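You operate a simulated robot arm through the tools that you are given. There is no shell and no other tool.

You run a simulated robot arm. Do the job below in one go: nothing can be reset, and whatever is moved stays where it is left.

## Task
Take the finished purple casing off the mandrel and lay it on the build mat.
Fine: press lever out and brake locked first, then back the clamp thumbscrew off.

Only the result counts: the job must be done as asked and must still hold three seconds after the hand-in. Knocking over, shifting, dropping, spilling or breaking anything else fails it.

## Robot
A 6-joint arm with a two-finger gripper, fixed in place. Base frame: the origin is at the foot of the arm, x ahead of it, y to its left, z up. Units: m, degrees, N and s.
With the tool pointing down near the work surface it reaches from about 0.38 to 0.86 m from the base axis. Its first joint turns from -166.0 to 166.0 degrees. Payload 2.45 kg.
The TCP is the grasp point between the finger pads, 0.02 m short of the fingertips. In the tool frame z runs along the fingers and y along their closing line. The gripper opens to 0.14 m. The gripper's body begins 0.168 m behind the TCP.
Orientation is told as [roll, pitch, yaw] about the base's x, y, z axes, in that order, counted from this pose: with the fingers straight down and closing along the base's y, the tool's x points along the base's -x, its y along +y and its z along -z.

## Interface
- The arm moves only by the tool drive_tool. Its argument "series" is a list of rows, each a list of 7 numbers: the turn, a rotation vector about the tool's x, y, z in degrees, then the shift along the tool's x, y, z in m, then the gripper command, from -1 (shut) to 1 (fully open), values between in proportion. In form: [[rx, ry, rz, tx, ty, tz, grip], ...]. A call has 1 to 20 rows; each row is the pose to reach, as a shift and turn from the pose commanded when the call began, along the tool's axes at that moment. Each row takes 0.2 s and may step no farther than 0.05 m and 8.6 degrees from the row before; otherwise, or with a gripper value out of range, the whole call is refused. Where a pose cannot be reached the arm comes as near as it can. A force on the tool above 90 N (or 10 N above the force at the start of the call, whichever is more), or a blocked arm, ends the call early, and 0.2 s more pass. The fingers move at their own pace (about 0.045 m/s each) and stop on an object; they squeeze with about 20 N. The grip force told is the motor's: it shows also when the fingers shut on nothing. Time passes only in rows, and 0.2 s behind the last, so rows that repeat a pose let the fingers close. The reply holds the time, the measured pose of the TCP, the force on the tool along the base axes, the opening and the grip force, in the units named above and with some noise, with the torque about the TCP (base axes, N m) and any sound that the robot's microphone picked up.
- Cameras (640 x 400 px; columns grow to the right, rows downward): "scene" is fixed at [0.2202, -0.5011, 1.5988]; the picture's right is [0.97, -0.25, 0.00], its down [-0.08, -0.33, -0.94] and it looks along [0.23, 0.91, -0.34] (base axes); focal length 340 px, centre (320, 200). "wrist" rides on the gripper at [0.078, 0.011, -0.209] in the tool frame; the picture's right is [-0.14, 0.99, 0.00], its down [-0.92, -0.13, -0.37] and it looks along [-0.37, -0.05, 0.93] (tool axes); focal length 280 px, centre (320, 200). There is no depth. A picture from a camera that has moved, and an enlarged one, comes with that camera's place and axes in the base frame and with its lens.
- capture(camera): a new picture of that camera. It takes no simulated time.
- slide_trunk(by): slides the trunk up (or, below 0, down) by that many m; the arm rides with it, the base frame stays. It gives what a move gives, with no picture.
- enlarge(camera, box): a new picture of the part [left, top, right, bottom] of that camera's present view, enlarged. It takes no simulated time.
- job_done(): hands the job in; it is judged then, once.

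Places have to be worked out from the pictures, the camera data and where the tool is seen. Open the gripper and draw the arm clear of the work before you hand the job in, unless the task says otherwise.

The tools are called as name(argument=value, ...) on one line, values as JSON. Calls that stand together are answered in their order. drive_tool: Moves the arm, as the interface text tells. Its arguments: {"type":"object","properties":{"series":{"type":"array","items":{"type":"array","items":{"type":"number"}}}},"required":["series"]} The other tools are called the same way: slide_trunk (by) slides the trunk up or down; capture (camera) takes a picture; enlarge (camera, box) takes an enlarged picture of a part of a camera's view; job_done () hands the job in.

At the start:

```text
clock: 0.0
tcp_pos: [0.529, 0.2444, 1.4192]
tool_rot: [0.0, 0.0, -0.1]
wrist_force: [0.9, 0.1, -0.4]
wrist_torque: [0.01, 0.03, 0.0]
grip_width: 0.1399
gripper_force: 0.0
trunk travel left (down, up): [-0.175, 0.055]
```

scene: 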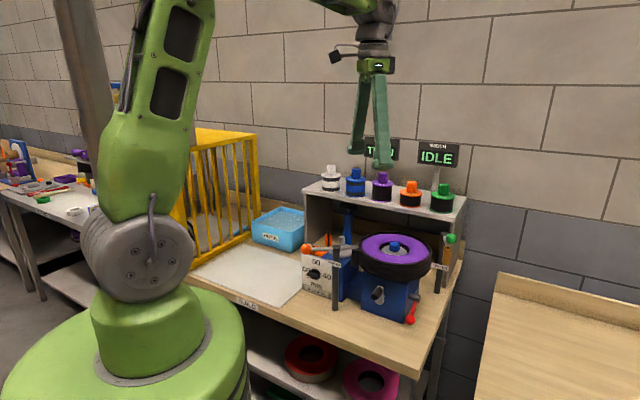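
wrist: 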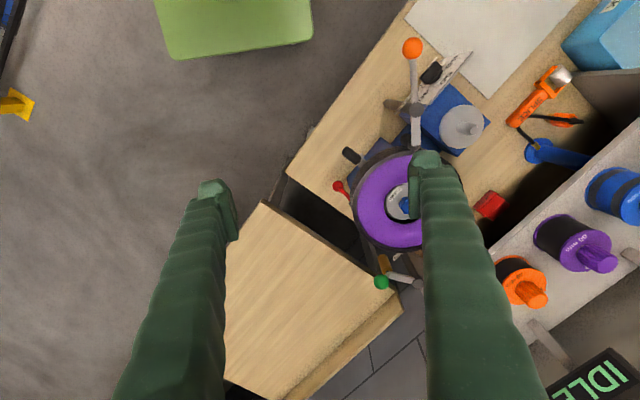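

I see a machine with a purple ring-like casing on a mandrel, several levers (orange, green, red, black) and a gauge. I'll first take enlarged views to identify the parts.

enlarge(camera="scene", box=[290, 130, 480, 330])

enlarge(camera="wrist", box=[320, 20, 520, 320])

enlarge(camera="scene", box=[170, 190, 330, 330])

```text
2.00 times, centred on (385, 230) of scene
camera zoom: at [0.2202, -0.5011, 1.5988], right [0.97, -0.25, 0.0], down [-0.08, -0.33, -0.94], along [0.23, 0.91, -0.34], focal length 679 px, centre (190, 140)
```

zoom: 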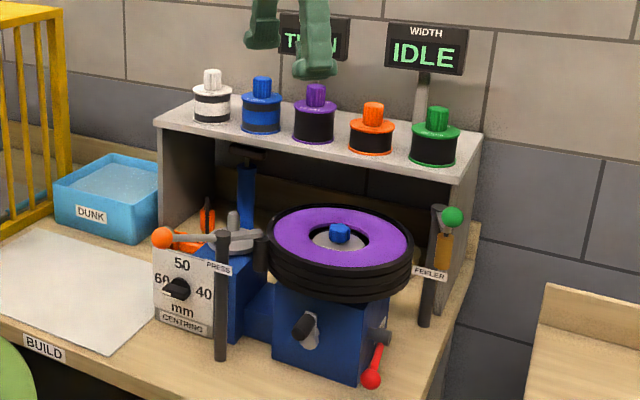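

```text
1.33 times, centred on (420, 170) of wrist
camera zoom: at [0.4506, 0.2556, 1.6283], right [0.14, 0.99, 0.0], down [0.92, -0.13, 0.37], along [0.37, -0.05, -0.93], focal length 374 px, centre (187, 240)
```

zoom: 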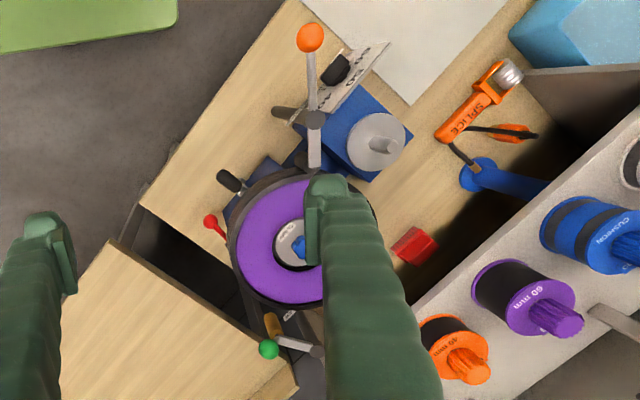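

```text
2.86 times, centred on (250, 260) of scene
camera zoom: at [0.2202, -0.5011, 1.5988], right [0.97, -0.25, 0.0], down [-0.08, -0.33, -0.94], along [0.23, 0.91, -0.34], focal length 970 px, centre (520, 29)
```

zoom: 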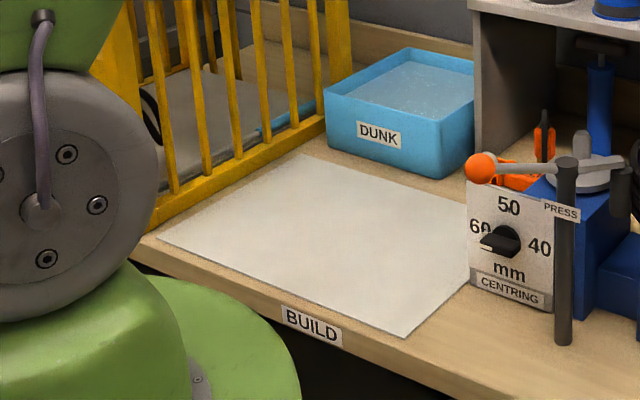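

The hub (blue thumbscrew) triangulates to about (0.695, 0.388, 1.087). I'll move the wrist above the machine, still well clear, to look at the levers and labels.

drive_tool(series=[[0, 0, 0, -0.01, 0.04, 0.01, 1], [0, 0, 0, -0.02, 0.08, 0.02, 1], [0, 0, 0, -0.03, 0.12, 0.03, 1], [0, 0, 0, -0.045, 0.155, 0.04, 1], [0, 0, 0, -0.06, 0.155, 0.06, 1]])

capture(camera="wrist")

capture(camera="scene")

```text
clock: 1.2
tcp_pos: [0.5894, 0.4001, 1.3594]
tool_rot: [0.0, 0.0, 0.0]
wrist_force: [0.4, 0.6, -0.4]
wrist_torque: [0.01, 0.04, 0.03]
grip_width: 0.1398
gripper_force: 0.1
trunk travel left (down, up): [-0.175, 0.055]
```

```text
taken
camera wrist: at [0.5112, 0.4116, 1.5671], right [0.14, 0.99, 0.0], down [0.92, -0.13, 0.37], along [0.36, -0.05, -0.93], focal length 280 px, centre (320, 200)
```

wrist: 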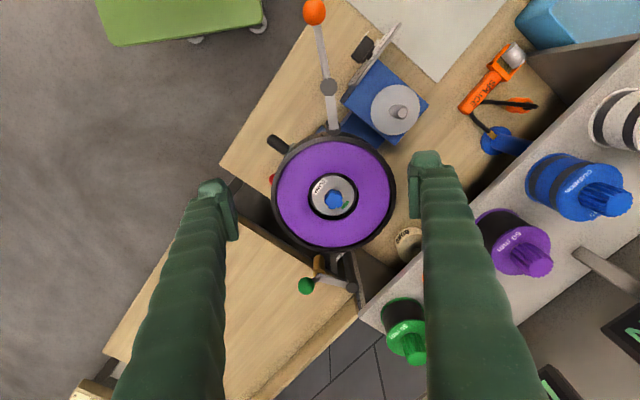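

```text
taken
```

scene: 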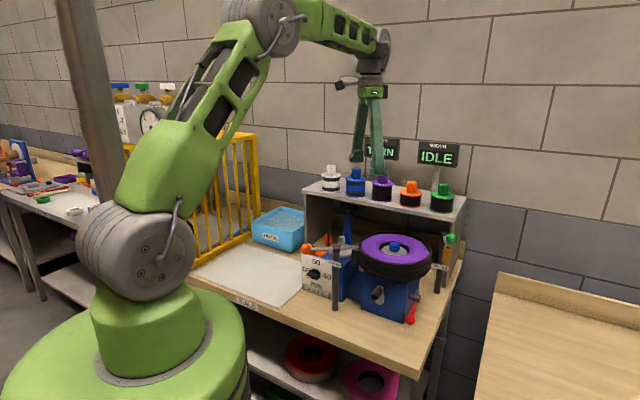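

enlarge(camera="wrist", box=[250, 0, 430, 120])

enlarge(camera="wrist", box=[240, 110, 420, 300])

enlarge(camera="scene", box=[345, 225, 465, 330])

enlarge(camera="scene", box=[290, 220, 380, 320])

```text
3.33 times, centred on (340, 60) of wrist
camera zoom: at [0.5112, 0.4116, 1.5671], right [0.14, 0.99, 0.0], down [0.92, -0.13, 0.37], along [0.36, -0.05, -0.93], focal length 935 px, centre (253, 667)
```

zoom: 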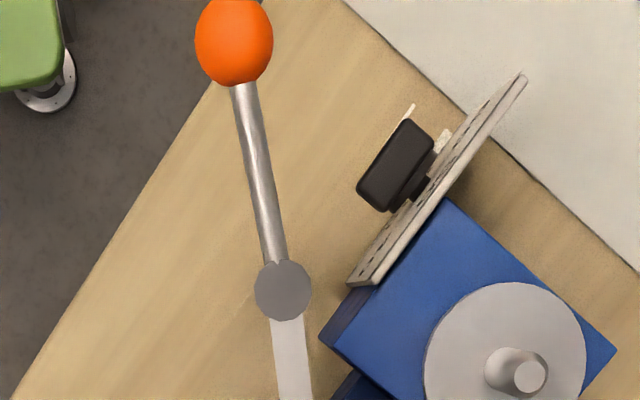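

```text
2.11 times, centred on (330, 205) of wrist
camera zoom: at [0.5112, 0.4116, 1.5671], right [0.14, 0.99, 0.0], down [0.92, -0.13, 0.37], along [0.36, -0.05, -0.93], focal length 590 px, centre (299, 190)
```

zoom: 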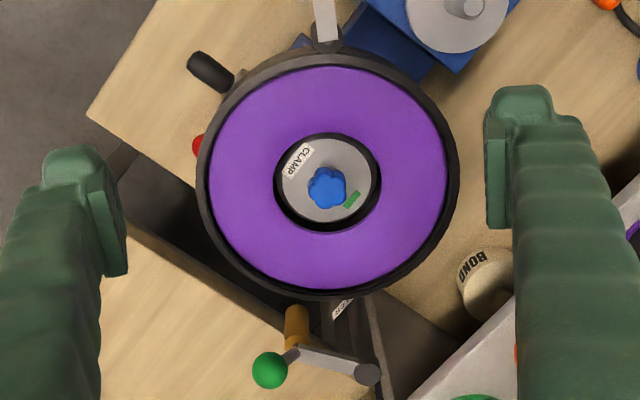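

```text
3.81 times, centred on (405, 278) of scene
camera zoom: at [0.2202, -0.5011, 1.5988], right [0.97, -0.25, 0.0], down [-0.08, -0.33, -0.94], along [0.23, 0.91, -0.34], focal length 1293 px, centre (-4, -95)
```

zoom: 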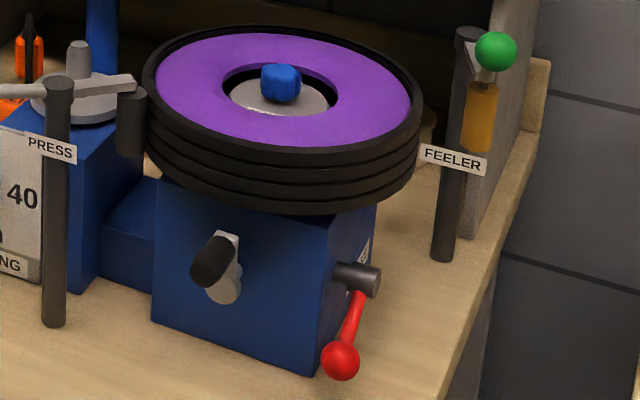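

```text
4.00 times, centred on (335, 270) of scene
camera zoom: at [0.2202, -0.5011, 1.5988], right [0.97, -0.25, 0.0], down [-0.08, -0.33, -0.94], along [0.23, 0.91, -0.34], focal length 1358 px, centre (260, -80)
```

zoom: 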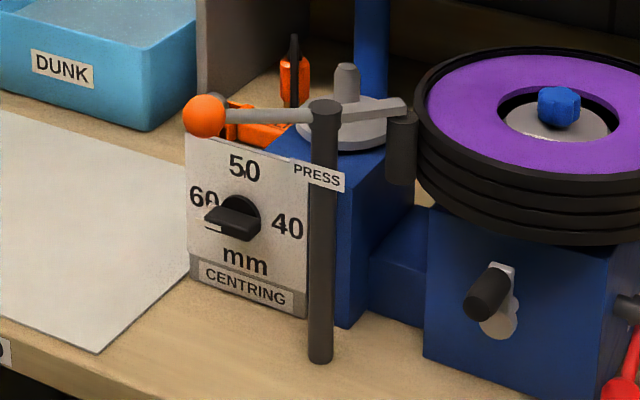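

enlarge(camera="scene", box=[240, 310, 440, 400])

enlarge(camera="wrist", box=[295, 160, 375, 220])

enlarge(camera="scene", box=[360, 130, 470, 190])

enlarge(camera="scene", box=[0, 70, 210, 230])

```text
3.20 times, centred on (340, 355) of scene
camera zoom: at [0.2202, -0.5011, 1.5988], right [0.97, -0.25, 0.0], down [-0.08, -0.33, -0.94], along [0.23, 0.91, -0.34], focal length 1086 px, centre (256, -296)
```

zoom: 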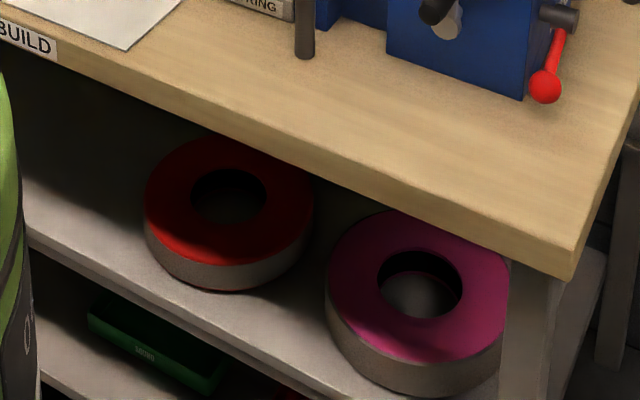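

```text
6.67 times, centred on (335, 190) of wrist
camera zoom: at [0.5112, 0.4116, 1.5671], right [0.14, 0.99, 0.0], down [0.92, -0.13, 0.37], along [0.36, -0.05, -0.93], focal length 1869 px, centre (220, 267)
```

zoom: 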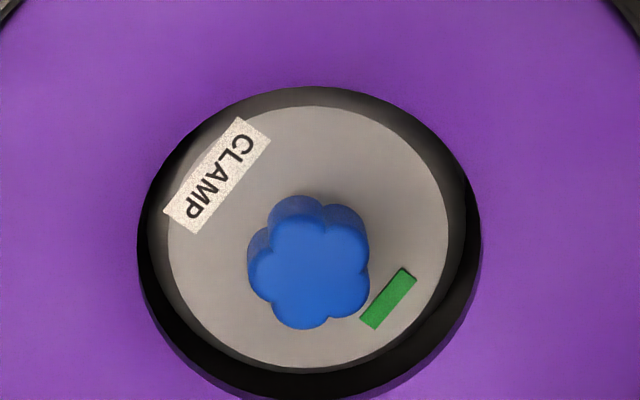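

```text
5.82 times, centred on (415, 160) of scene
camera zoom: at [0.2202, -0.5011, 1.5988], right [0.97, -0.25, 0.0], down [-0.08, -0.33, -0.94], along [0.23, 0.91, -0.34], focal length 1975 px, centre (-233, 433)
```

zoom: 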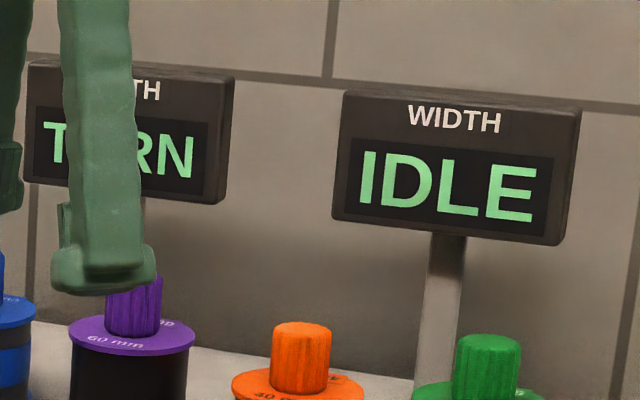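

```text
2.50 times, centred on (105, 150) of scene
camera zoom: at [0.2202, -0.5011, 1.5988], right [0.97, -0.25, 0.0], down [-0.08, -0.33, -0.94], along [0.23, 0.91, -0.34], focal length 849 px, centre (858, 325)
```

zoom: 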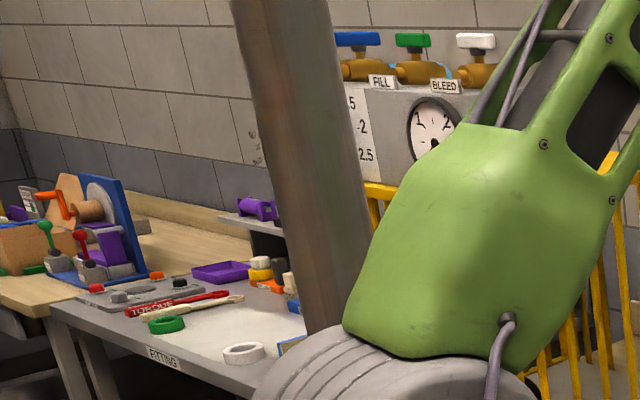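

The roller on the PRESS arm is against the casing's rim, and the red lever on the box side has a label I can't read yet. I'll swing the wrist round to the front/right of the machine, staying high, and look from there.

drive_tool(series=[[0, 0, -8.2, -0.005, -0.025, 0.0, 1], [0, 0, -16.4, -0.01, -0.05, 0.0, 1], [0, 0, -24.6, -0.015, -0.08, 0.0, 1], [0, 0, -32.8, -0.02, -0.11, 0.0, 1], [0, 0, -41, -0.025, -0.14, 0.0, 1], [0, 0, -49.2, -0.03, -0.17, 0.0, 1], [0, 0, -57.4, -0.035, -0.2, 0.0, 1], [0, 0, -65.6, -0.04, -0.23, 0.0, 1], [0, 0, -73.8, -0.05, -0.255, 0.0, 1], [0, 0, -82, -0.06, -0.275, 0.01, 1], [0, 0, -90, -0.07, -0.29, 0.02, 1]])

capture(camera="wrist")

capture(camera="scene")

```text
clock: 3.6
tcp_pos: [0.6593, 0.1075, 1.3411]
tool_rot: [0.0, -0.1, 90.1]
wrist_force: [0.5, -0.4, -0.5]
wrist_torque: [0.05, 0.02, -0.02]
grip_width: 0.1402
gripper_force: 0.0
trunk travel left (down, up): [-0.175, 0.055]
```

```text
taken
camera wrist: at [0.6485, 0.0289, 1.548], right [-0.99, 0.14, 0.0], down [0.13, 0.92, 0.37], along [0.05, 0.37, -0.93], focal length 280 px, centre (320, 200)
```

wrist: 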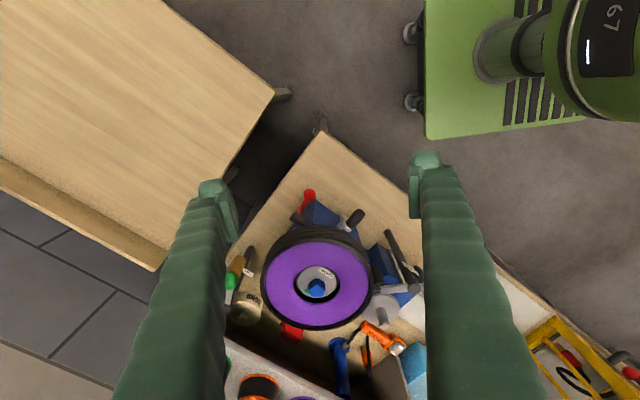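

```text
taken
```

scene: 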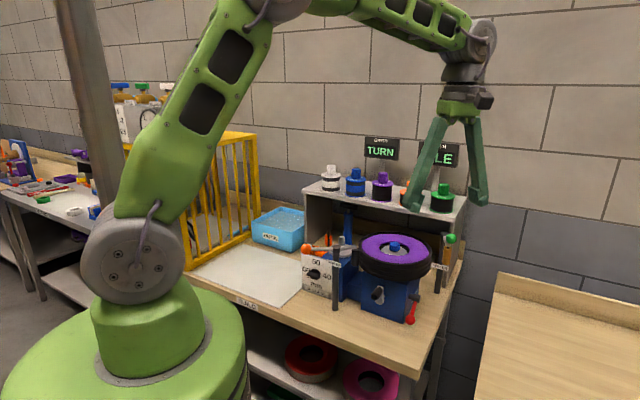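

Now I'll tilt the tool by about 35° to look at the box front and the red lever's label, coming down a little but staying clear in front.

drive_tool(series=[[0, -7, 0, 0.0, -0.01, 0.03, 1], [0, -14, 0, 0.0, -0.02, 0.06, 1], [0, -21, 0, 0.0, -0.03, 0.09, 1], [0, -28, 0, 0.0, -0.04, 0.12, 1], [0, -35, 0, 0.0, -0.05, 0.15, 1], [0, -35, 0, 0.0, -0.06, 0.19, 1]])

capture(camera="wrist")

capture(camera="scene")

```text
clock: 5.0
tcp_pos: [0.7184, 0.1099, 1.1495]
tool_rot: [0.0, -35.0, 90.0]
wrist_force: [0.0, 0.3, -0.6]
wrist_torque: [-0.02, 0.02, 0.01]
grip_width: 0.1399
gripper_force: 0.0
trunk travel left (down, up): [-0.175, 0.055]
```

```text
taken
camera wrist: at [0.7076, -0.0737, 1.2749], right [-0.99, 0.11, 0.08], down [0.13, 0.54, 0.83], along [0.05, 0.83, -0.55], focal length 280 px, centre (320, 200)
```

wrist: 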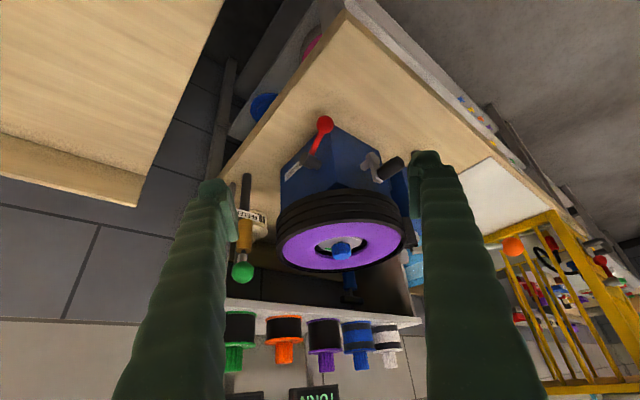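

```text
taken
```

scene: 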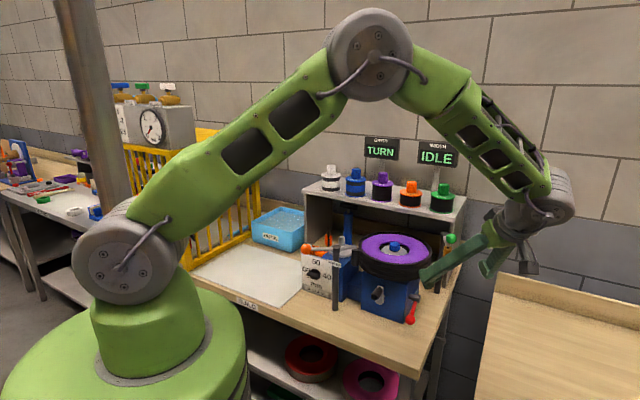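

enlarge(camera="wrist", box=[260, 100, 360, 200])

enlarge(camera="wrist", box=[260, 100, 420, 280])

enlarge(camera="scene", box=[390, 250, 430, 330])

```text
4.00 times, centred on (310, 150) of wrist
camera zoom: at [0.7076, -0.0737, 1.2749], right [-0.99, 0.11, 0.08], down [0.13, 0.54, 0.83], along [0.05, 0.83, -0.55], focal length 1122 px, centre (360, 400)
```

zoom: 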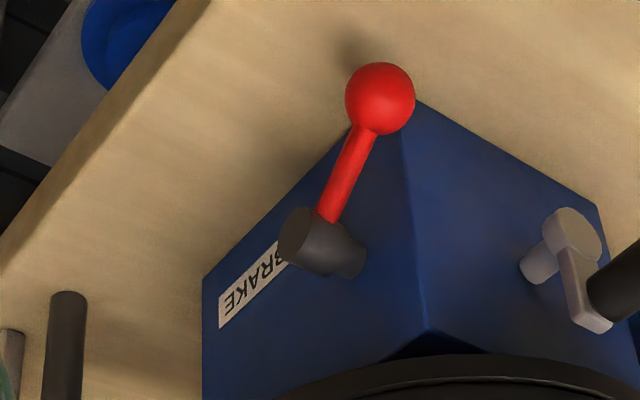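

```text
2.22 times, centred on (340, 190) of wrist
camera zoom: at [0.7076, -0.0737, 1.2749], right [-0.99, 0.11, 0.08], down [0.13, 0.54, 0.83], along [0.05, 0.83, -0.55], focal length 623 px, centre (276, 222)
```

zoom: 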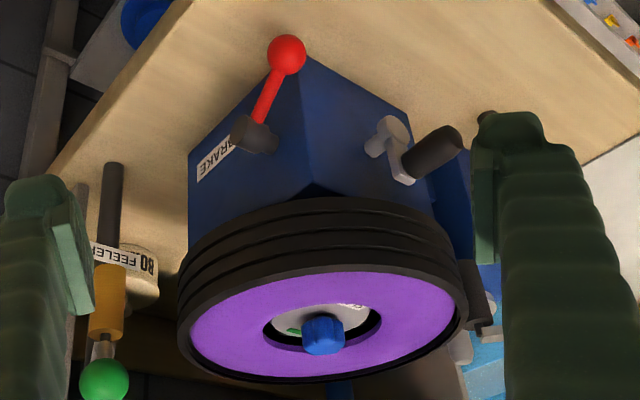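

```text
5.00 times, centred on (410, 290) of scene
camera zoom: at [0.2202, -0.5011, 1.5988], right [0.97, -0.25, 0.0], down [-0.08, -0.33, -0.94], along [0.23, 0.91, -0.34], focal length 1698 px, centre (-130, -250)
```

zoom: 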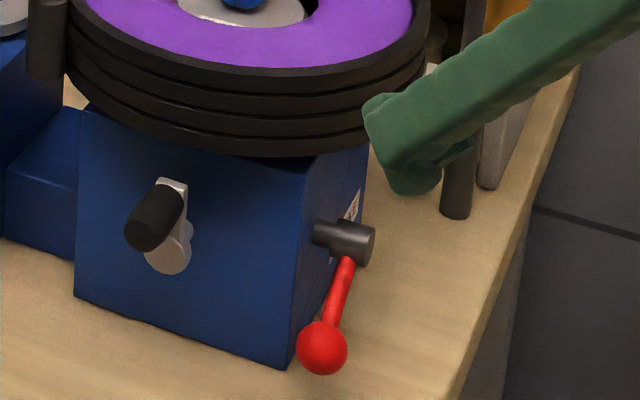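

enlarge(camera="scene", box=[355, 125, 475, 215])

enlarge(camera="scene", box=[300, 170, 470, 260])

```text
4.44 times, centred on (415, 170) of scene
camera zoom: at [0.2202, -0.5011, 1.5988], right [0.97, -0.25, 0.0], down [-0.08, -0.33, -0.94], along [0.23, 0.91, -0.34], focal length 1509 px, centre (-102, 333)
```

zoom: 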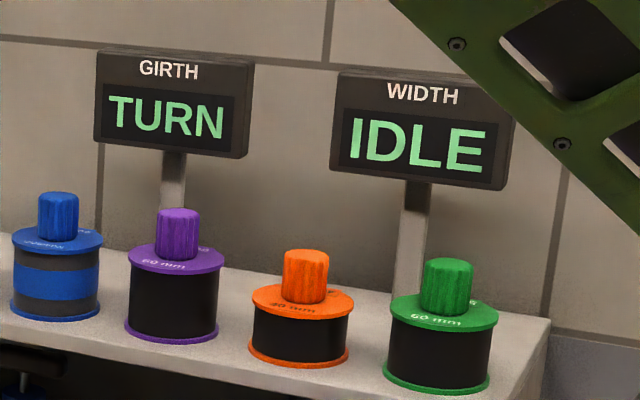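

```text
3.76 times, centred on (385, 215) of scene
camera zoom: at [0.2202, -0.5011, 1.5988], right [0.97, -0.25, 0.0], down [-0.08, -0.33, -0.94], along [0.23, 0.91, -0.34], focal length 1278 px, centre (75, 144)
```

zoom: 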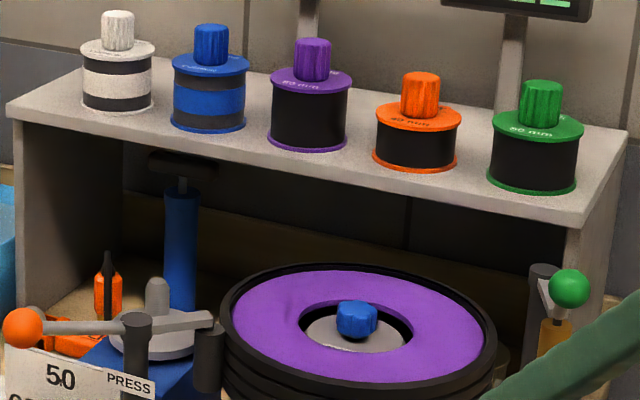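

The red lever is the BRAKE, on a pivot at about (0.75, 0.30, 0.937) with its ball at (0.706, 0.267, 0.891), currently hanging forward and down. GIRTH reads "TURN", so the press roller is in. I'll back out upright and then go over the orange press knob.

drive_tool(series=[[0, 7, 0, -0.023, 0.012, -0.033, 1], [0, 14, 0, -0.046, 0.024, -0.066, 1], [0, 21, 0, -0.069, 0.036, -0.099, 1], [0, 28, 0, -0.092, 0.048, -0.132, 1], [0, 35, 0, -0.115, 0.06, -0.164, 1]])

drive_tool(series=[[0, 0, 8, -0.02, 0.03, 0.0, 1], [0, 0, 16, -0.04, 0.06, 0.0, 1], [0, 0, 24, -0.06, 0.085, 0.0, 1], [0, 0, 32, -0.09, 0.11, 0.0, 1], [0, 0, 40, -0.12, 0.135, 0.0, 1], [0, 0, 48, -0.15, 0.16, 0.0, 1], [0, 0, 56, -0.18, 0.185, 0.0, 1], [0, 0, 64, -0.21, 0.205, 0.0, 1], [0, 0, 72, -0.24, 0.22, 0.0, 1], [0, 0, 80, -0.27, 0.24, 0.0, 1], [0, 0, 85, -0.3, 0.25, 0.0, 1]])

capture(camera="wrist")

capture(camera="scene")

```text
clock: 6.2
tcp_pos: [0.6588, 0.1079, 1.3509]
tool_rot: [0.0, 0.3, 89.9]
wrist_force: [-0.6, 0.0, 0.0]
wrist_torque: [0.0, -0.02, 0.02]
grip_width: 0.1399
gripper_force: 0.2
trunk travel left (down, up): [-0.175, 0.055]
```

```text
clock: 8.6
tcp_pos: [0.4085, 0.4097, 1.3507]
tool_rot: [-0.1, 0.1, 4.9]
wrist_force: [0.5, 0.0, 0.5]
wrist_torque: [-0.04, 0.0, -0.02]
grip_width: 0.14
gripper_force: 0.1
trunk travel left (down, up): [-0.175, 0.055]
```

```text
taken
camera wrist: at [0.3301, 0.4151, 1.5589], right [0.05, 1.0, 0.0], down [0.93, -0.05, 0.37], along [0.37, -0.02, -0.93], focal length 280 px, centre (320, 200)
```

wrist: 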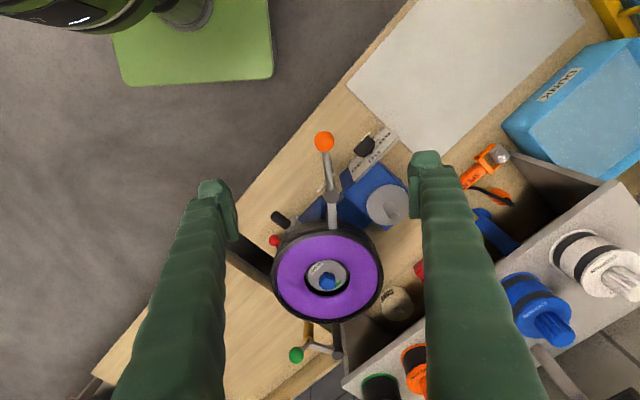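

```text
taken
```

scene: 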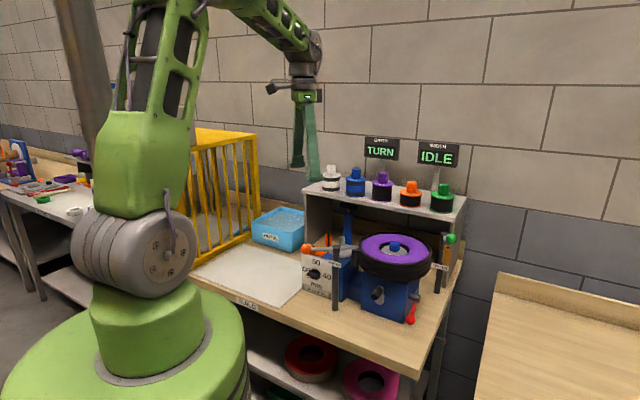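

The knob works out to about (0.410, 0.418, 1.10) and the pivot post to (0.508, 0.426). I'll narrow the fingers to about 5 cm and drop to just above the knob for a check.

drive_tool(series=[[0, 0, 0, -0.001, 0.002, 0.03, -0.2], [0, 0, 0, -0.002, 0.004, 0.07, -0.25], [0, 0, 0, -0.002, 0.006, 0.11, -0.25], [0, 0, 0, -0.002, 0.008, 0.15, -0.25], [0, 0, 0, -0.002, 0.008, 0.185, -0.25], [0, 0, 0, -0.002, 0.008, 0.185, -0.25]])

capture(camera="wrist")

enlarge(camera="scene", box=[270, 180, 390, 280])

```text
clock: 10.0
tcp_pos: [0.4078, 0.4191, 1.1651]
tool_rot: [0.1, 0.1, 5.1]
wrist_force: [0.4, 0.7, 0.1]
wrist_torque: [-0.03, 0.0, 0.03]
grip_width: 0.0525
gripper_force: 0.0
trunk travel left (down, up): [-0.175, 0.055]
```

```text
taken
camera wrist: at [0.3297, 0.4228, 1.3732], right [0.05, 1.0, 0.0], down [0.93, -0.05, 0.37], along [0.37, -0.02, -0.93], focal length 280 px, centre (320, 200)
```

wrist: 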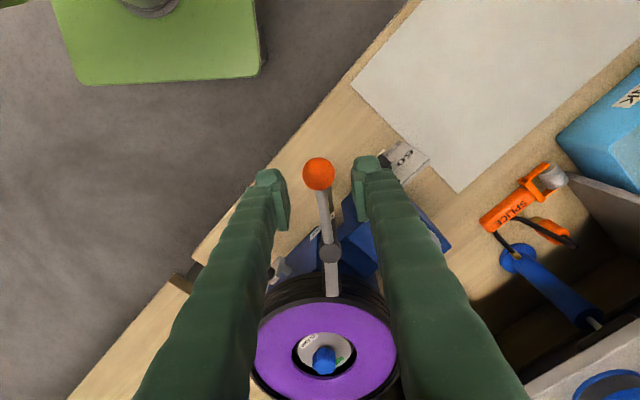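

```text
4.00 times, centred on (330, 230) of scene
camera zoom: at [0.2202, -0.5011, 1.5988], right [0.97, -0.25, 0.0], down [-0.08, -0.33, -0.94], along [0.23, 0.91, -0.34], focal length 1358 px, centre (280, 80)
```

zoom: 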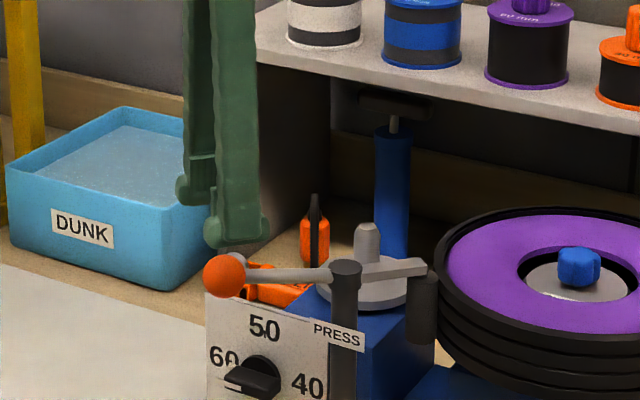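

The knob sits centred between the fingers. I'll lower around it and then swing along the lever's arc about the post (knob toward −y, roller away from the casing).

drive_tool(series=[[0, 0, 0, -0.001, -0.001, 0.035, -0.25], [0, 0, 0, -0.002, -0.0015, 0.068, -0.25]])

drive_tool(series=[[0, 0, -4, -0.0002, -0.0068, 0.0, -0.25], [0, 0, -8, -0.001, -0.0136, 0.0, -0.25], [0, 0, -12, -0.0021, -0.0204, 0.0, -0.25], [0, 0, -16, -0.0038, -0.027, 0.0, -0.25]])

capture(camera="wrist")

enlarge(camera="scene", box=[290, 130, 480, 330])

```text
clock: 10.6
tcp_pos: [0.4068, 0.4157, 1.0961]
tool_rot: [0.0, 0.0, 5.0]
wrist_force: [0.5, -0.4, 0.3]
wrist_torque: [-0.01, 0.01, 0.02]
grip_width: 0.0524
gripper_force: 0.1
trunk travel left (down, up): [-0.175, 0.055]
```

```text
clock: 11.6
tcp_pos: [0.4156, 0.3878, 1.0984]
tool_rot: [0.1, 0.0, 21.0]
wrist_force: [0.0, -0.1, 1.1]
wrist_torque: [0.03, 0.0, -0.02]
grip_width: 0.0527
gripper_force: 0.3
trunk travel left (down, up): [-0.175, 0.055]
```

```text
taken
camera wrist: at [0.3401, 0.3705, 1.3066], right [-0.23, 0.97, 0.0], down [0.91, 0.21, 0.37], along [0.36, 0.08, -0.93], focal length 280 px, centre (320, 200)
```

wrist: 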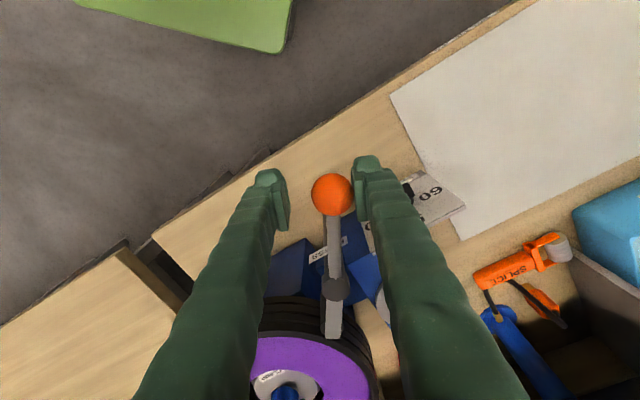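

```text
2.00 times, centred on (385, 230) of scene
camera zoom: at [0.2202, -0.5011, 1.5988], right [0.97, -0.25, 0.0], down [-0.08, -0.33, -0.94], along [0.23, 0.91, -0.34], focal length 679 px, centre (190, 140)
```

zoom: 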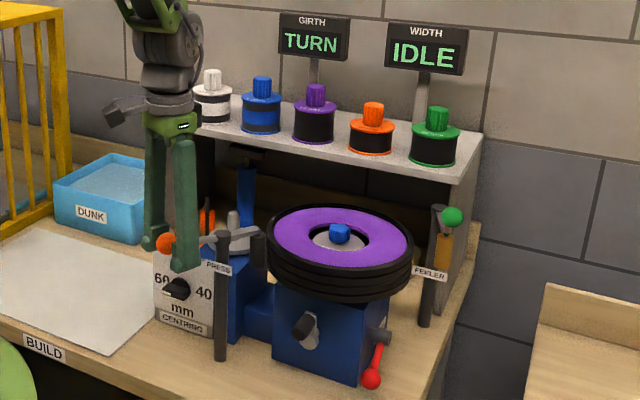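

The lever swings freely with no noticeable force, though GIRTH still shows TURN. I'll swing it further in small steps and watch the force.

drive_tool(series=[[0, 0, -4, -0.0002, -0.0068, 0.0, -0.25], [0, 0, -8, -0.001, -0.0136, 0.0, -0.25], [0, 0, -12, -0.0021, -0.0204, 0.0, -0.25], [0, 0, -16, -0.0038, -0.027, 0.0, -0.25]])

capture(camera="wrist")

enlarge(camera="scene", box=[290, 130, 480, 330])

```text
clock: 12.6
tcp_pos: [0.4311, 0.3645, 1.0963]
tool_rot: [-0.1, 0.0, 37.2]
wrist_force: [0.0, -0.1, 0.2]
wrist_torque: [0.02, 0.03, 0.0]
grip_width: 0.0528
gripper_force: 0.3
trunk travel left (down, up): [-0.175, 0.055]
```

```text
taken
camera wrist: at [0.3623, 0.3269, 1.3058], right [-0.49, 0.87, 0.0], down [0.81, 0.45, 0.37], along [0.32, 0.18, -0.93], focal length 280 px, centre (320, 200)
```

wrist: 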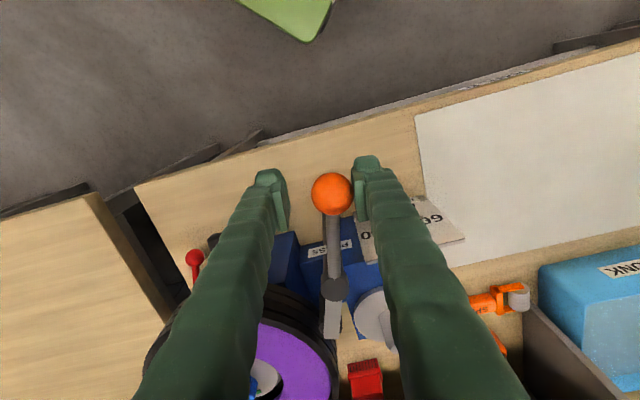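

```text
2.00 times, centred on (385, 230) of scene
camera zoom: at [0.2202, -0.5011, 1.5988], right [0.97, -0.25, 0.0], down [-0.08, -0.33, -0.94], along [0.23, 0.91, -0.34], focal length 679 px, centre (190, 140)
```

zoom: 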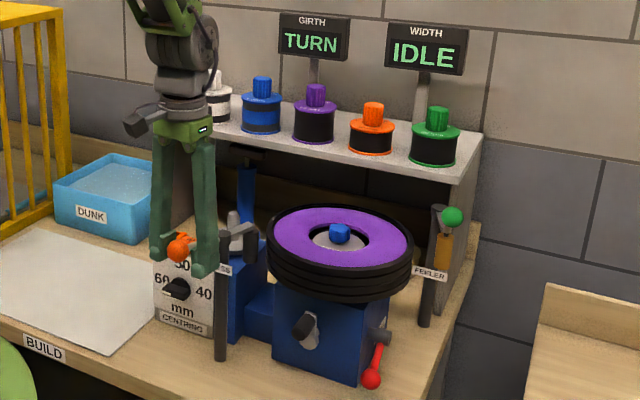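

Still no resistance and the roller is now visibly clear of the casing. I'll continue outward toward the stop.

drive_tool(series=[[0, 0, -4, -0.0002, -0.0068, 0.0, -0.25], [0, 0, -8, -0.001, -0.0136, 0.0, -0.25], [0, 0, -12, -0.0021, -0.0204, 0.0, -0.25]])

capture(camera="wrist")

enlarge(camera="scene", box=[290, 130, 480, 330])

```text
clock: 13.4
tcp_pos: [0.4466, 0.3504, 1.0969]
tool_rot: [-0.1, 0.1, 49.1]
wrist_force: [-0.7, 0.3, 0.3]
wrist_torque: [0.02, 0.02, 0.01]
grip_width: 0.0526
gripper_force: 0.0
trunk travel left (down, up): [-0.175, 0.055]
```

```text
taken
camera wrist: at [0.3865, 0.2988, 1.3056], right [-0.66, 0.75, 0.0], down [0.7, 0.61, 0.37], along [0.28, 0.24, -0.93], focal length 280 px, centre (320, 200)
```

wrist: 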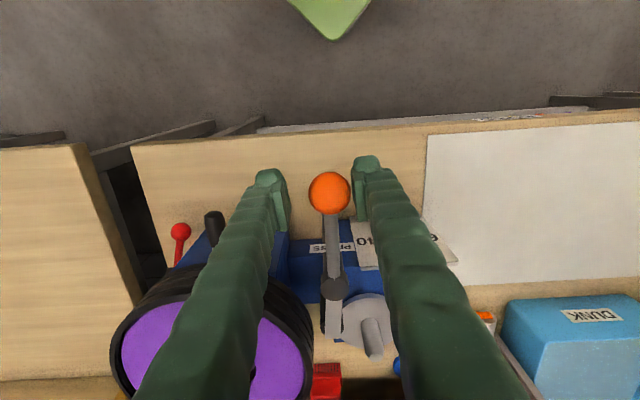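

```text
2.00 times, centred on (385, 230) of scene
camera zoom: at [0.2202, -0.5011, 1.5988], right [0.97, -0.25, 0.0], down [-0.08, -0.33, -0.94], along [0.23, 0.91, -0.34], focal length 679 px, centre (190, 140)
```

zoom: 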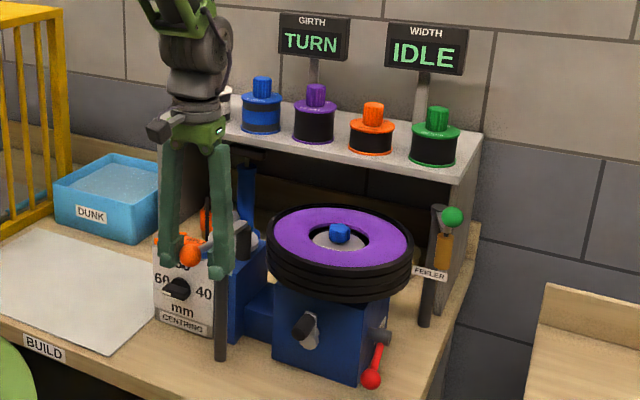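

enlarge(camera="wrist", box=[270, 160, 420, 370])

enlarge(camera="scene", box=[330, 210, 390, 290])

```text
1.90 times, centred on (345, 265) of wrist
camera zoom: at [0.3865, 0.2988, 1.3056], right [-0.66, 0.75, 0.0], down [0.7, 0.61, 0.37], along [0.28, 0.24, -0.93], focal length 534 px, centre (272, 76)
```

zoom: 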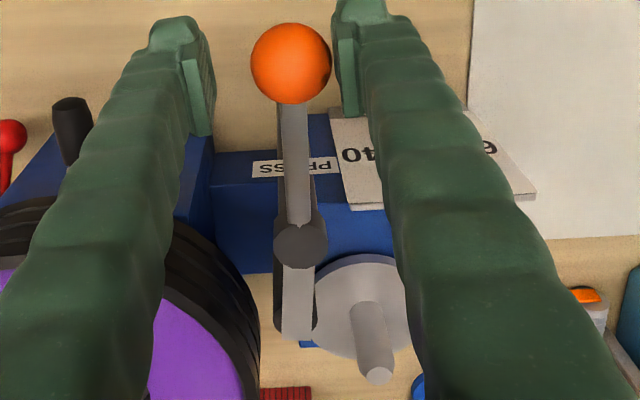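

```text
5.00 times, centred on (360, 250) of scene
camera zoom: at [0.2202, -0.5011, 1.5988], right [0.97, -0.25, 0.0], down [-0.08, -0.33, -0.94], along [0.23, 0.91, -0.34], focal length 1698 px, centre (120, -50)
```

zoom: 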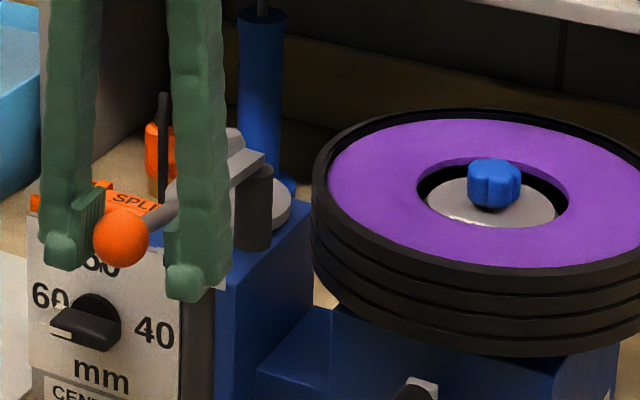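

The roller is several centimetres clear of the casing and getting near the centring unit's disc. I'll add just a few more degrees to feel for the lever's stop.

drive_tool(series=[[0, 0, -2, -0.0001, -0.0034, 0.0, -0.25], [0, 0, -4, -0.0002, -0.0068, 0.0, -0.25], [0, 0, -4, -0.0002, -0.0068, 0.0, -0.25]])

enlarge(camera="wrist", box=[270, 160, 420, 370])

enlarge(camera="scene", box=[290, 130, 480, 330])

```text
clock: 14.2
tcp_pos: [0.4509, 0.3476, 1.0988]
tool_rot: [0.0, -0.1, 53.0]
wrist_force: [-4.4, 8.3, 1.1]
wrist_torque: [0.01, 0.04, -0.14]
grip_width: 0.058
gripper_force: 4.4
trunk travel left (down, up): [-0.175, 0.055]
```

```text
1.90 times, centred on (345, 265) of wrist
camera zoom: at [0.3941, 0.292, 1.306], right [-0.71, 0.71, 0.0], down [0.66, 0.66, 0.37], along [0.26, 0.26, -0.93], focal length 534 px, centre (272, 76)
```

zoom: 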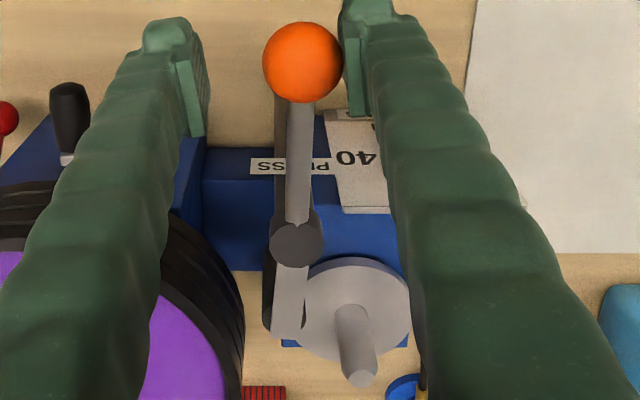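

```text
2.00 times, centred on (385, 230) of scene
camera zoom: at [0.2202, -0.5011, 1.5988], right [0.97, -0.25, 0.0], down [-0.08, -0.33, -0.94], along [0.23, 0.91, -0.34], focal length 679 px, centre (190, 140)
```

zoom: 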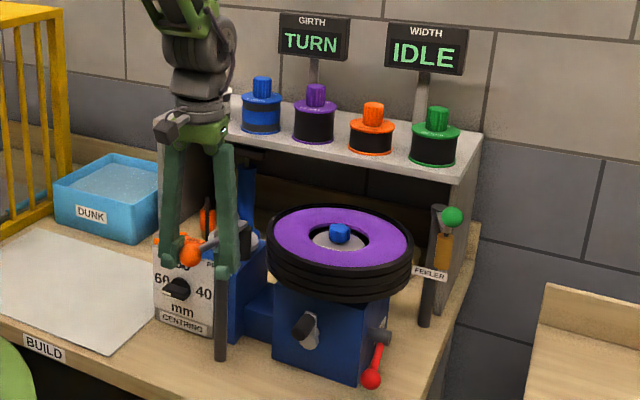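

A steady 9 N appeared — the lever is at its outer stop. I'll ease off, then lift straight up.

drive_tool(series=[[0, 0, 0, 0.0, 0.004, 0.0, -0.25], [0, 0, 0, 0.0, 0.008, 0.0, -0.25], [0, 0, 0, 0.0, 0.008, -0.04, -0.25], [0, 0, 0, 0.0, 0.008, -0.08, -0.25], [0, 0, 0, 0.0, 0.008, -0.13, -0.25], [0, 0, 0, 0.0, 0.008, -0.18, -0.25]])

capture(camera="wrist")

capture(camera="scene")

```text
clock: 15.6
tcp_pos: [0.4395, 0.351, 1.2782]
tool_rot: [0.0, 0.0, 53.0]
wrist_force: [0.5, 0.1, 0.0]
wrist_torque: [0.01, 0.0, 0.03]
grip_width: 0.0525
gripper_force: 0.1
trunk travel left (down, up): [-0.175, 0.055]
```

```text
taken
camera wrist: at [0.3842, 0.2954, 1.4862], right [-0.71, 0.71, 0.0], down [0.66, 0.66, 0.37], along [0.26, 0.26, -0.93], focal length 280 px, centre (320, 200)
```

wrist: 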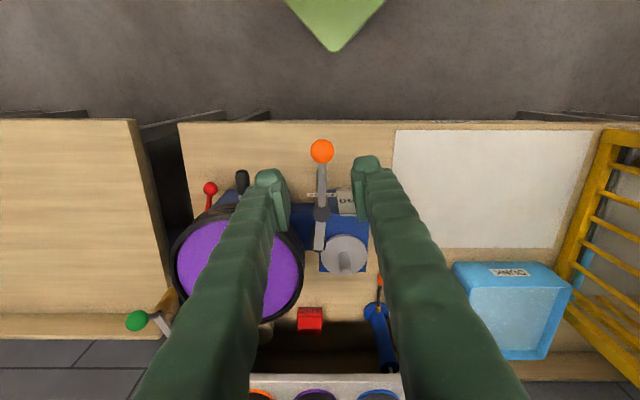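

```text
taken
```

scene: 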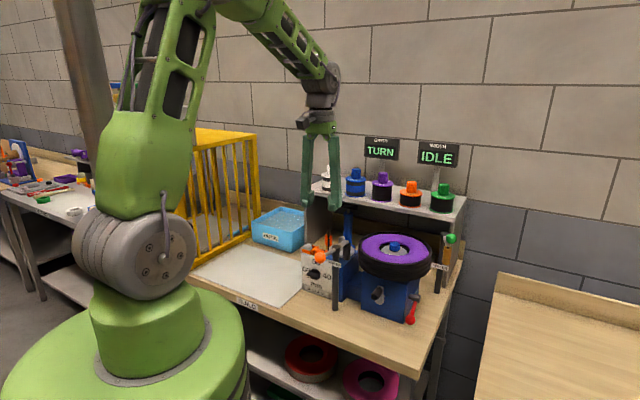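

The press is out (lever now square to the bench, roller ~5 cm from the casing). Next is the brake: I'll bring the wrist round to the front-right at yaw 80° and tilt it so the fingers can reach the red ball from the front, clear of the casing above.

drive_tool(series=[[0, 0, -3.4, 0.0084, -0.0408, 0.0, -0.2], [0, 0, -6.8, 0.0168, -0.0816, 0.0, -0.2], [0, 0, -10.2, 0.0252, -0.1224, 0.0, -0.2], [0, 0, -13.6, 0.0336, -0.1632, 0.0, -0.2], [0, 0, -17, 0.042, -0.204, 0.0, -0.2], [0, 0, -20.4, 0.0504, -0.2448, 0.0, -0.2], [0, 0, -23.8, 0.0588, -0.2856, 0.0, -0.2], [0, 0, -27, 0.0673, -0.3263, 0.0, -0.2]])

drive_tool(series=[[0, -7.5, 0, -0.001, -0.003, 0.034, -0.2], [0, -15, 0, -0.002, -0.006, 0.068, -0.2], [0, -22.5, 0, -0.004, -0.009, 0.1, -0.2], [0, -30, 0, -0.006, -0.012, 0.134, -0.2], [0, -37.5, 0, -0.008, -0.015, 0.168, -0.2], [0, -45, 0, -0.01, -0.018, 0.2, -0.2], [0, -52.5, 0, -0.012, -0.021, 0.235, -0.2], [0, -60, 0, -0.014, -0.024, 0.27, -0.2]])

capture(camera="wrist")

capture(camera="scene")

```text
clock: 17.4
tcp_pos: [0.6639, 0.1005, 1.2734]
tool_rot: [0.0, 0.0, 80.1]
wrist_force: [0.8, -0.9, -0.4]
wrist_torque: [0.01, 0.03, -0.02]
grip_width: 0.0563
gripper_force: 0.1
trunk travel left (down, up): [-0.175, 0.055]
```

```text
clock: 19.2
tcp_pos: [0.6899, 0.1099, 1.0066]
tool_rot: [0.0, -60.1, 80.0]
wrist_force: [0.4, -0.3, 0.0]
wrist_torque: [0.03, 0.03, 0.05]
grip_width: 0.0558
gripper_force: 0.0
trunk travel left (down, up): [-0.175, 0.055]
```

```text
taken
camera wrist: at [0.6415, -0.1048, 1.0419], right [-0.96, 0.24, 0.12], down [0.15, 0.11, 0.98], along [0.22, 0.96, -0.15], focal length 280 px, centre (320, 200)
```

wrist: 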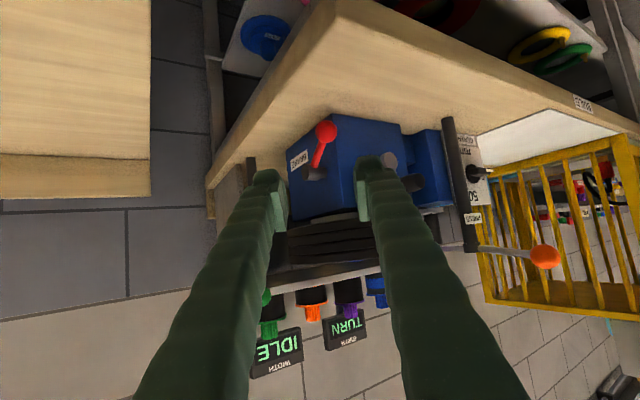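

```text
taken
```

scene: 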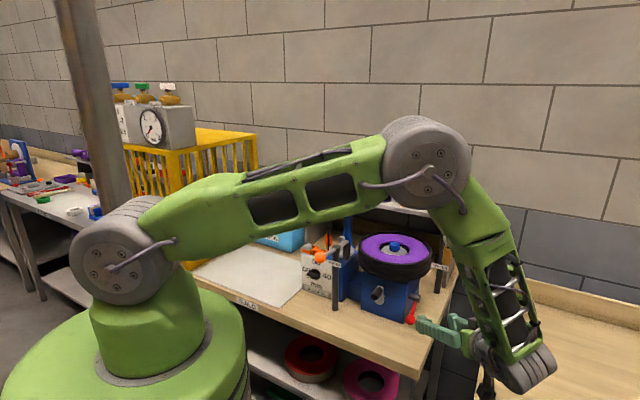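

enlarge(camera="wrist", box=[260, 90, 440, 230])

enlarge(camera="scene", box=[360, 260, 480, 360])

```text
2.86 times, centred on (350, 160) of wrist
camera zoom: at [0.6415, -0.1048, 1.0419], right [-0.96, 0.24, 0.12], down [0.15, 0.11, 0.98], along [0.22, 0.96, -0.15], focal length 801 px, centre (234, 314)
```

zoom: 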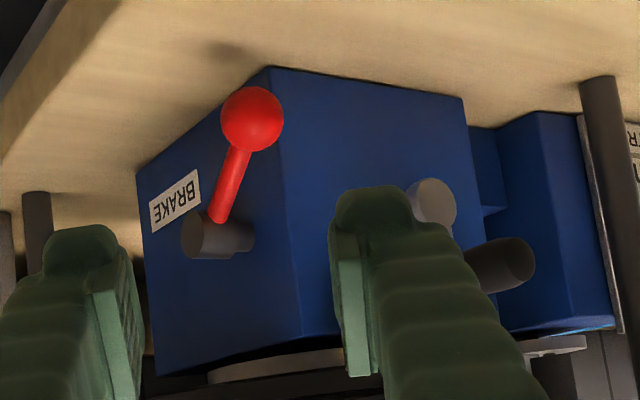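

```text
4.00 times, centred on (420, 310) of scene
camera zoom: at [0.2202, -0.5011, 1.5988], right [0.97, -0.25, 0.0], down [-0.08, -0.33, -0.94], along [0.23, 0.91, -0.34], focal length 1358 px, centre (-80, -240)
```

zoom: 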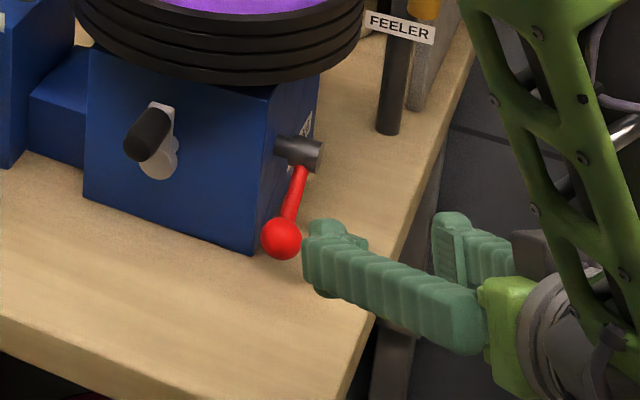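

The ball sits 28 mm right of and 17 mm in front of the box corner, so there's room for both fingers. I'll move in along the finger direction until the ball is between the pads, then look.

drive_tool(series=[[0, 0, 0, 0.011, 0.006, 0.045, -0.2], [0, 0, 0, 0.0223, 0.012, 0.0914, -0.2], [0, 0, 0, 0.0223, 0.012, 0.125, -0.2], [0, 0, 0, 0.0223, 0.012, 0.16, -0.2], [0, 0, 0, 0.0223, 0.012, 0.1914, -0.2]])

capture(camera="wrist")

enlarge(camera="scene", box=[360, 250, 480, 350])

```text
clock: 20.4
tcp_pos: [0.7061, 0.2655, 0.8913]
tool_rot: [-0.2, -60.0, 80.1]
wrist_force: [-0.6, 0.1, 1.3]
wrist_torque: [-0.07, 0.0, 0.02]
grip_width: 0.0562
gripper_force: 0.1
trunk travel left (down, up): [-0.175, 0.055]
```

```text
taken
camera wrist: at [0.6574, 0.0518, 0.9272], right [-0.96, 0.24, 0.12], down [0.15, 0.12, 0.98], along [0.22, 0.96, -0.15], focal length 280 px, centre (320, 200)
```

wrist: 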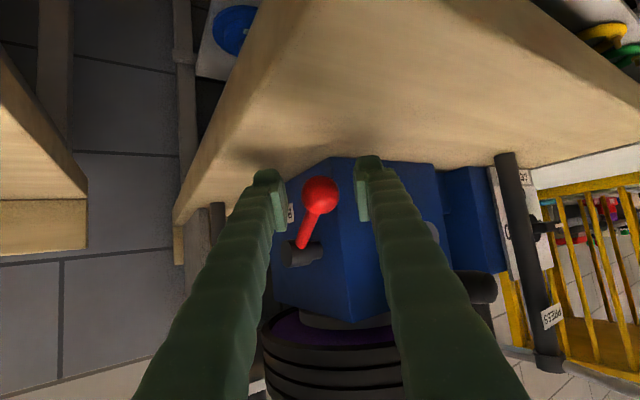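

```text
4.00 times, centred on (420, 300) of scene
camera zoom: at [0.2202, -0.5011, 1.5988], right [0.97, -0.25, 0.0], down [-0.08, -0.33, -0.94], along [0.23, 0.91, -0.34], focal length 1358 px, centre (-80, -200)
```

zoom: 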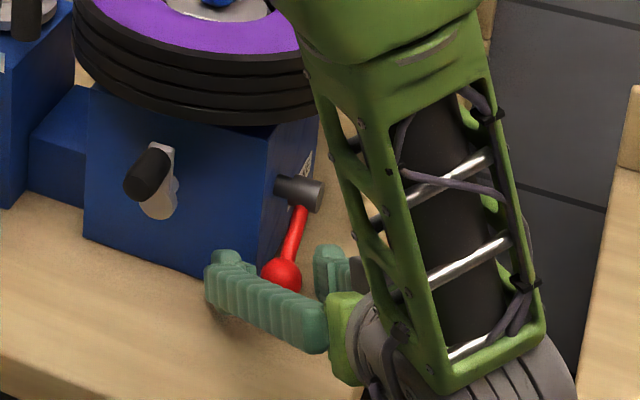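

The ball is centred between the pads. I'll close on it and swing the lever up along its arc about the pivot in small steps, checking for resistance.

drive_tool(series=[[0, 0, 0, 0, 0, 0, -1], [0, 0, 0, 0, 0, 0, -1], [0, 0, 0, 0, 0, 0, -1], [0, 0, 0, 0, 0, 0, -1]])

drive_tool(series=[[0, 0, 0, -0.0022, 0.0017, -0.004, -1], [0, 0, 0, -0.0044, 0.0034, -0.0081, -1], [0, 0, 0, -0.0072, 0.0048, -0.012, -1], [0, 0, 0, -0.0099, 0.0062, -0.0158, -1]])

capture(camera="wrist")

```text
clock: 21.4
tcp_pos: [0.7064, 0.266, 0.891]
tool_rot: [0.1, -60.0, 80.0]
wrist_force: [2.0, 3.7, -0.3]
wrist_torque: [-0.07, 0.04, -0.02]
grip_width: 0.0291
gripper_force: 45.3
trunk travel left (down, up): [-0.175, 0.055]
```

```text
clock: 22.4
tcp_pos: [0.698, 0.2586, 0.9071]
tool_rot: [0.2, -59.8, 79.7]
wrist_force: [12.9, 8.7, -17.8]
wrist_torque: [-1.29, 0.86, -0.36]
grip_width: 0.0288
gripper_force: 44.7
trunk travel left (down, up): [-0.175, 0.055]
```

```text
taken
camera wrist: at [0.6498, 0.0438, 0.9434], right [-0.96, 0.24, 0.12], down [0.15, 0.12, 0.98], along [0.22, 0.96, -0.15], focal length 280 px, centre (320, 200)
```

wrist: 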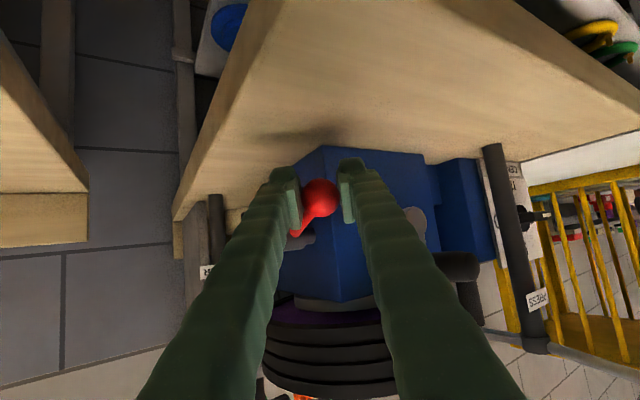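

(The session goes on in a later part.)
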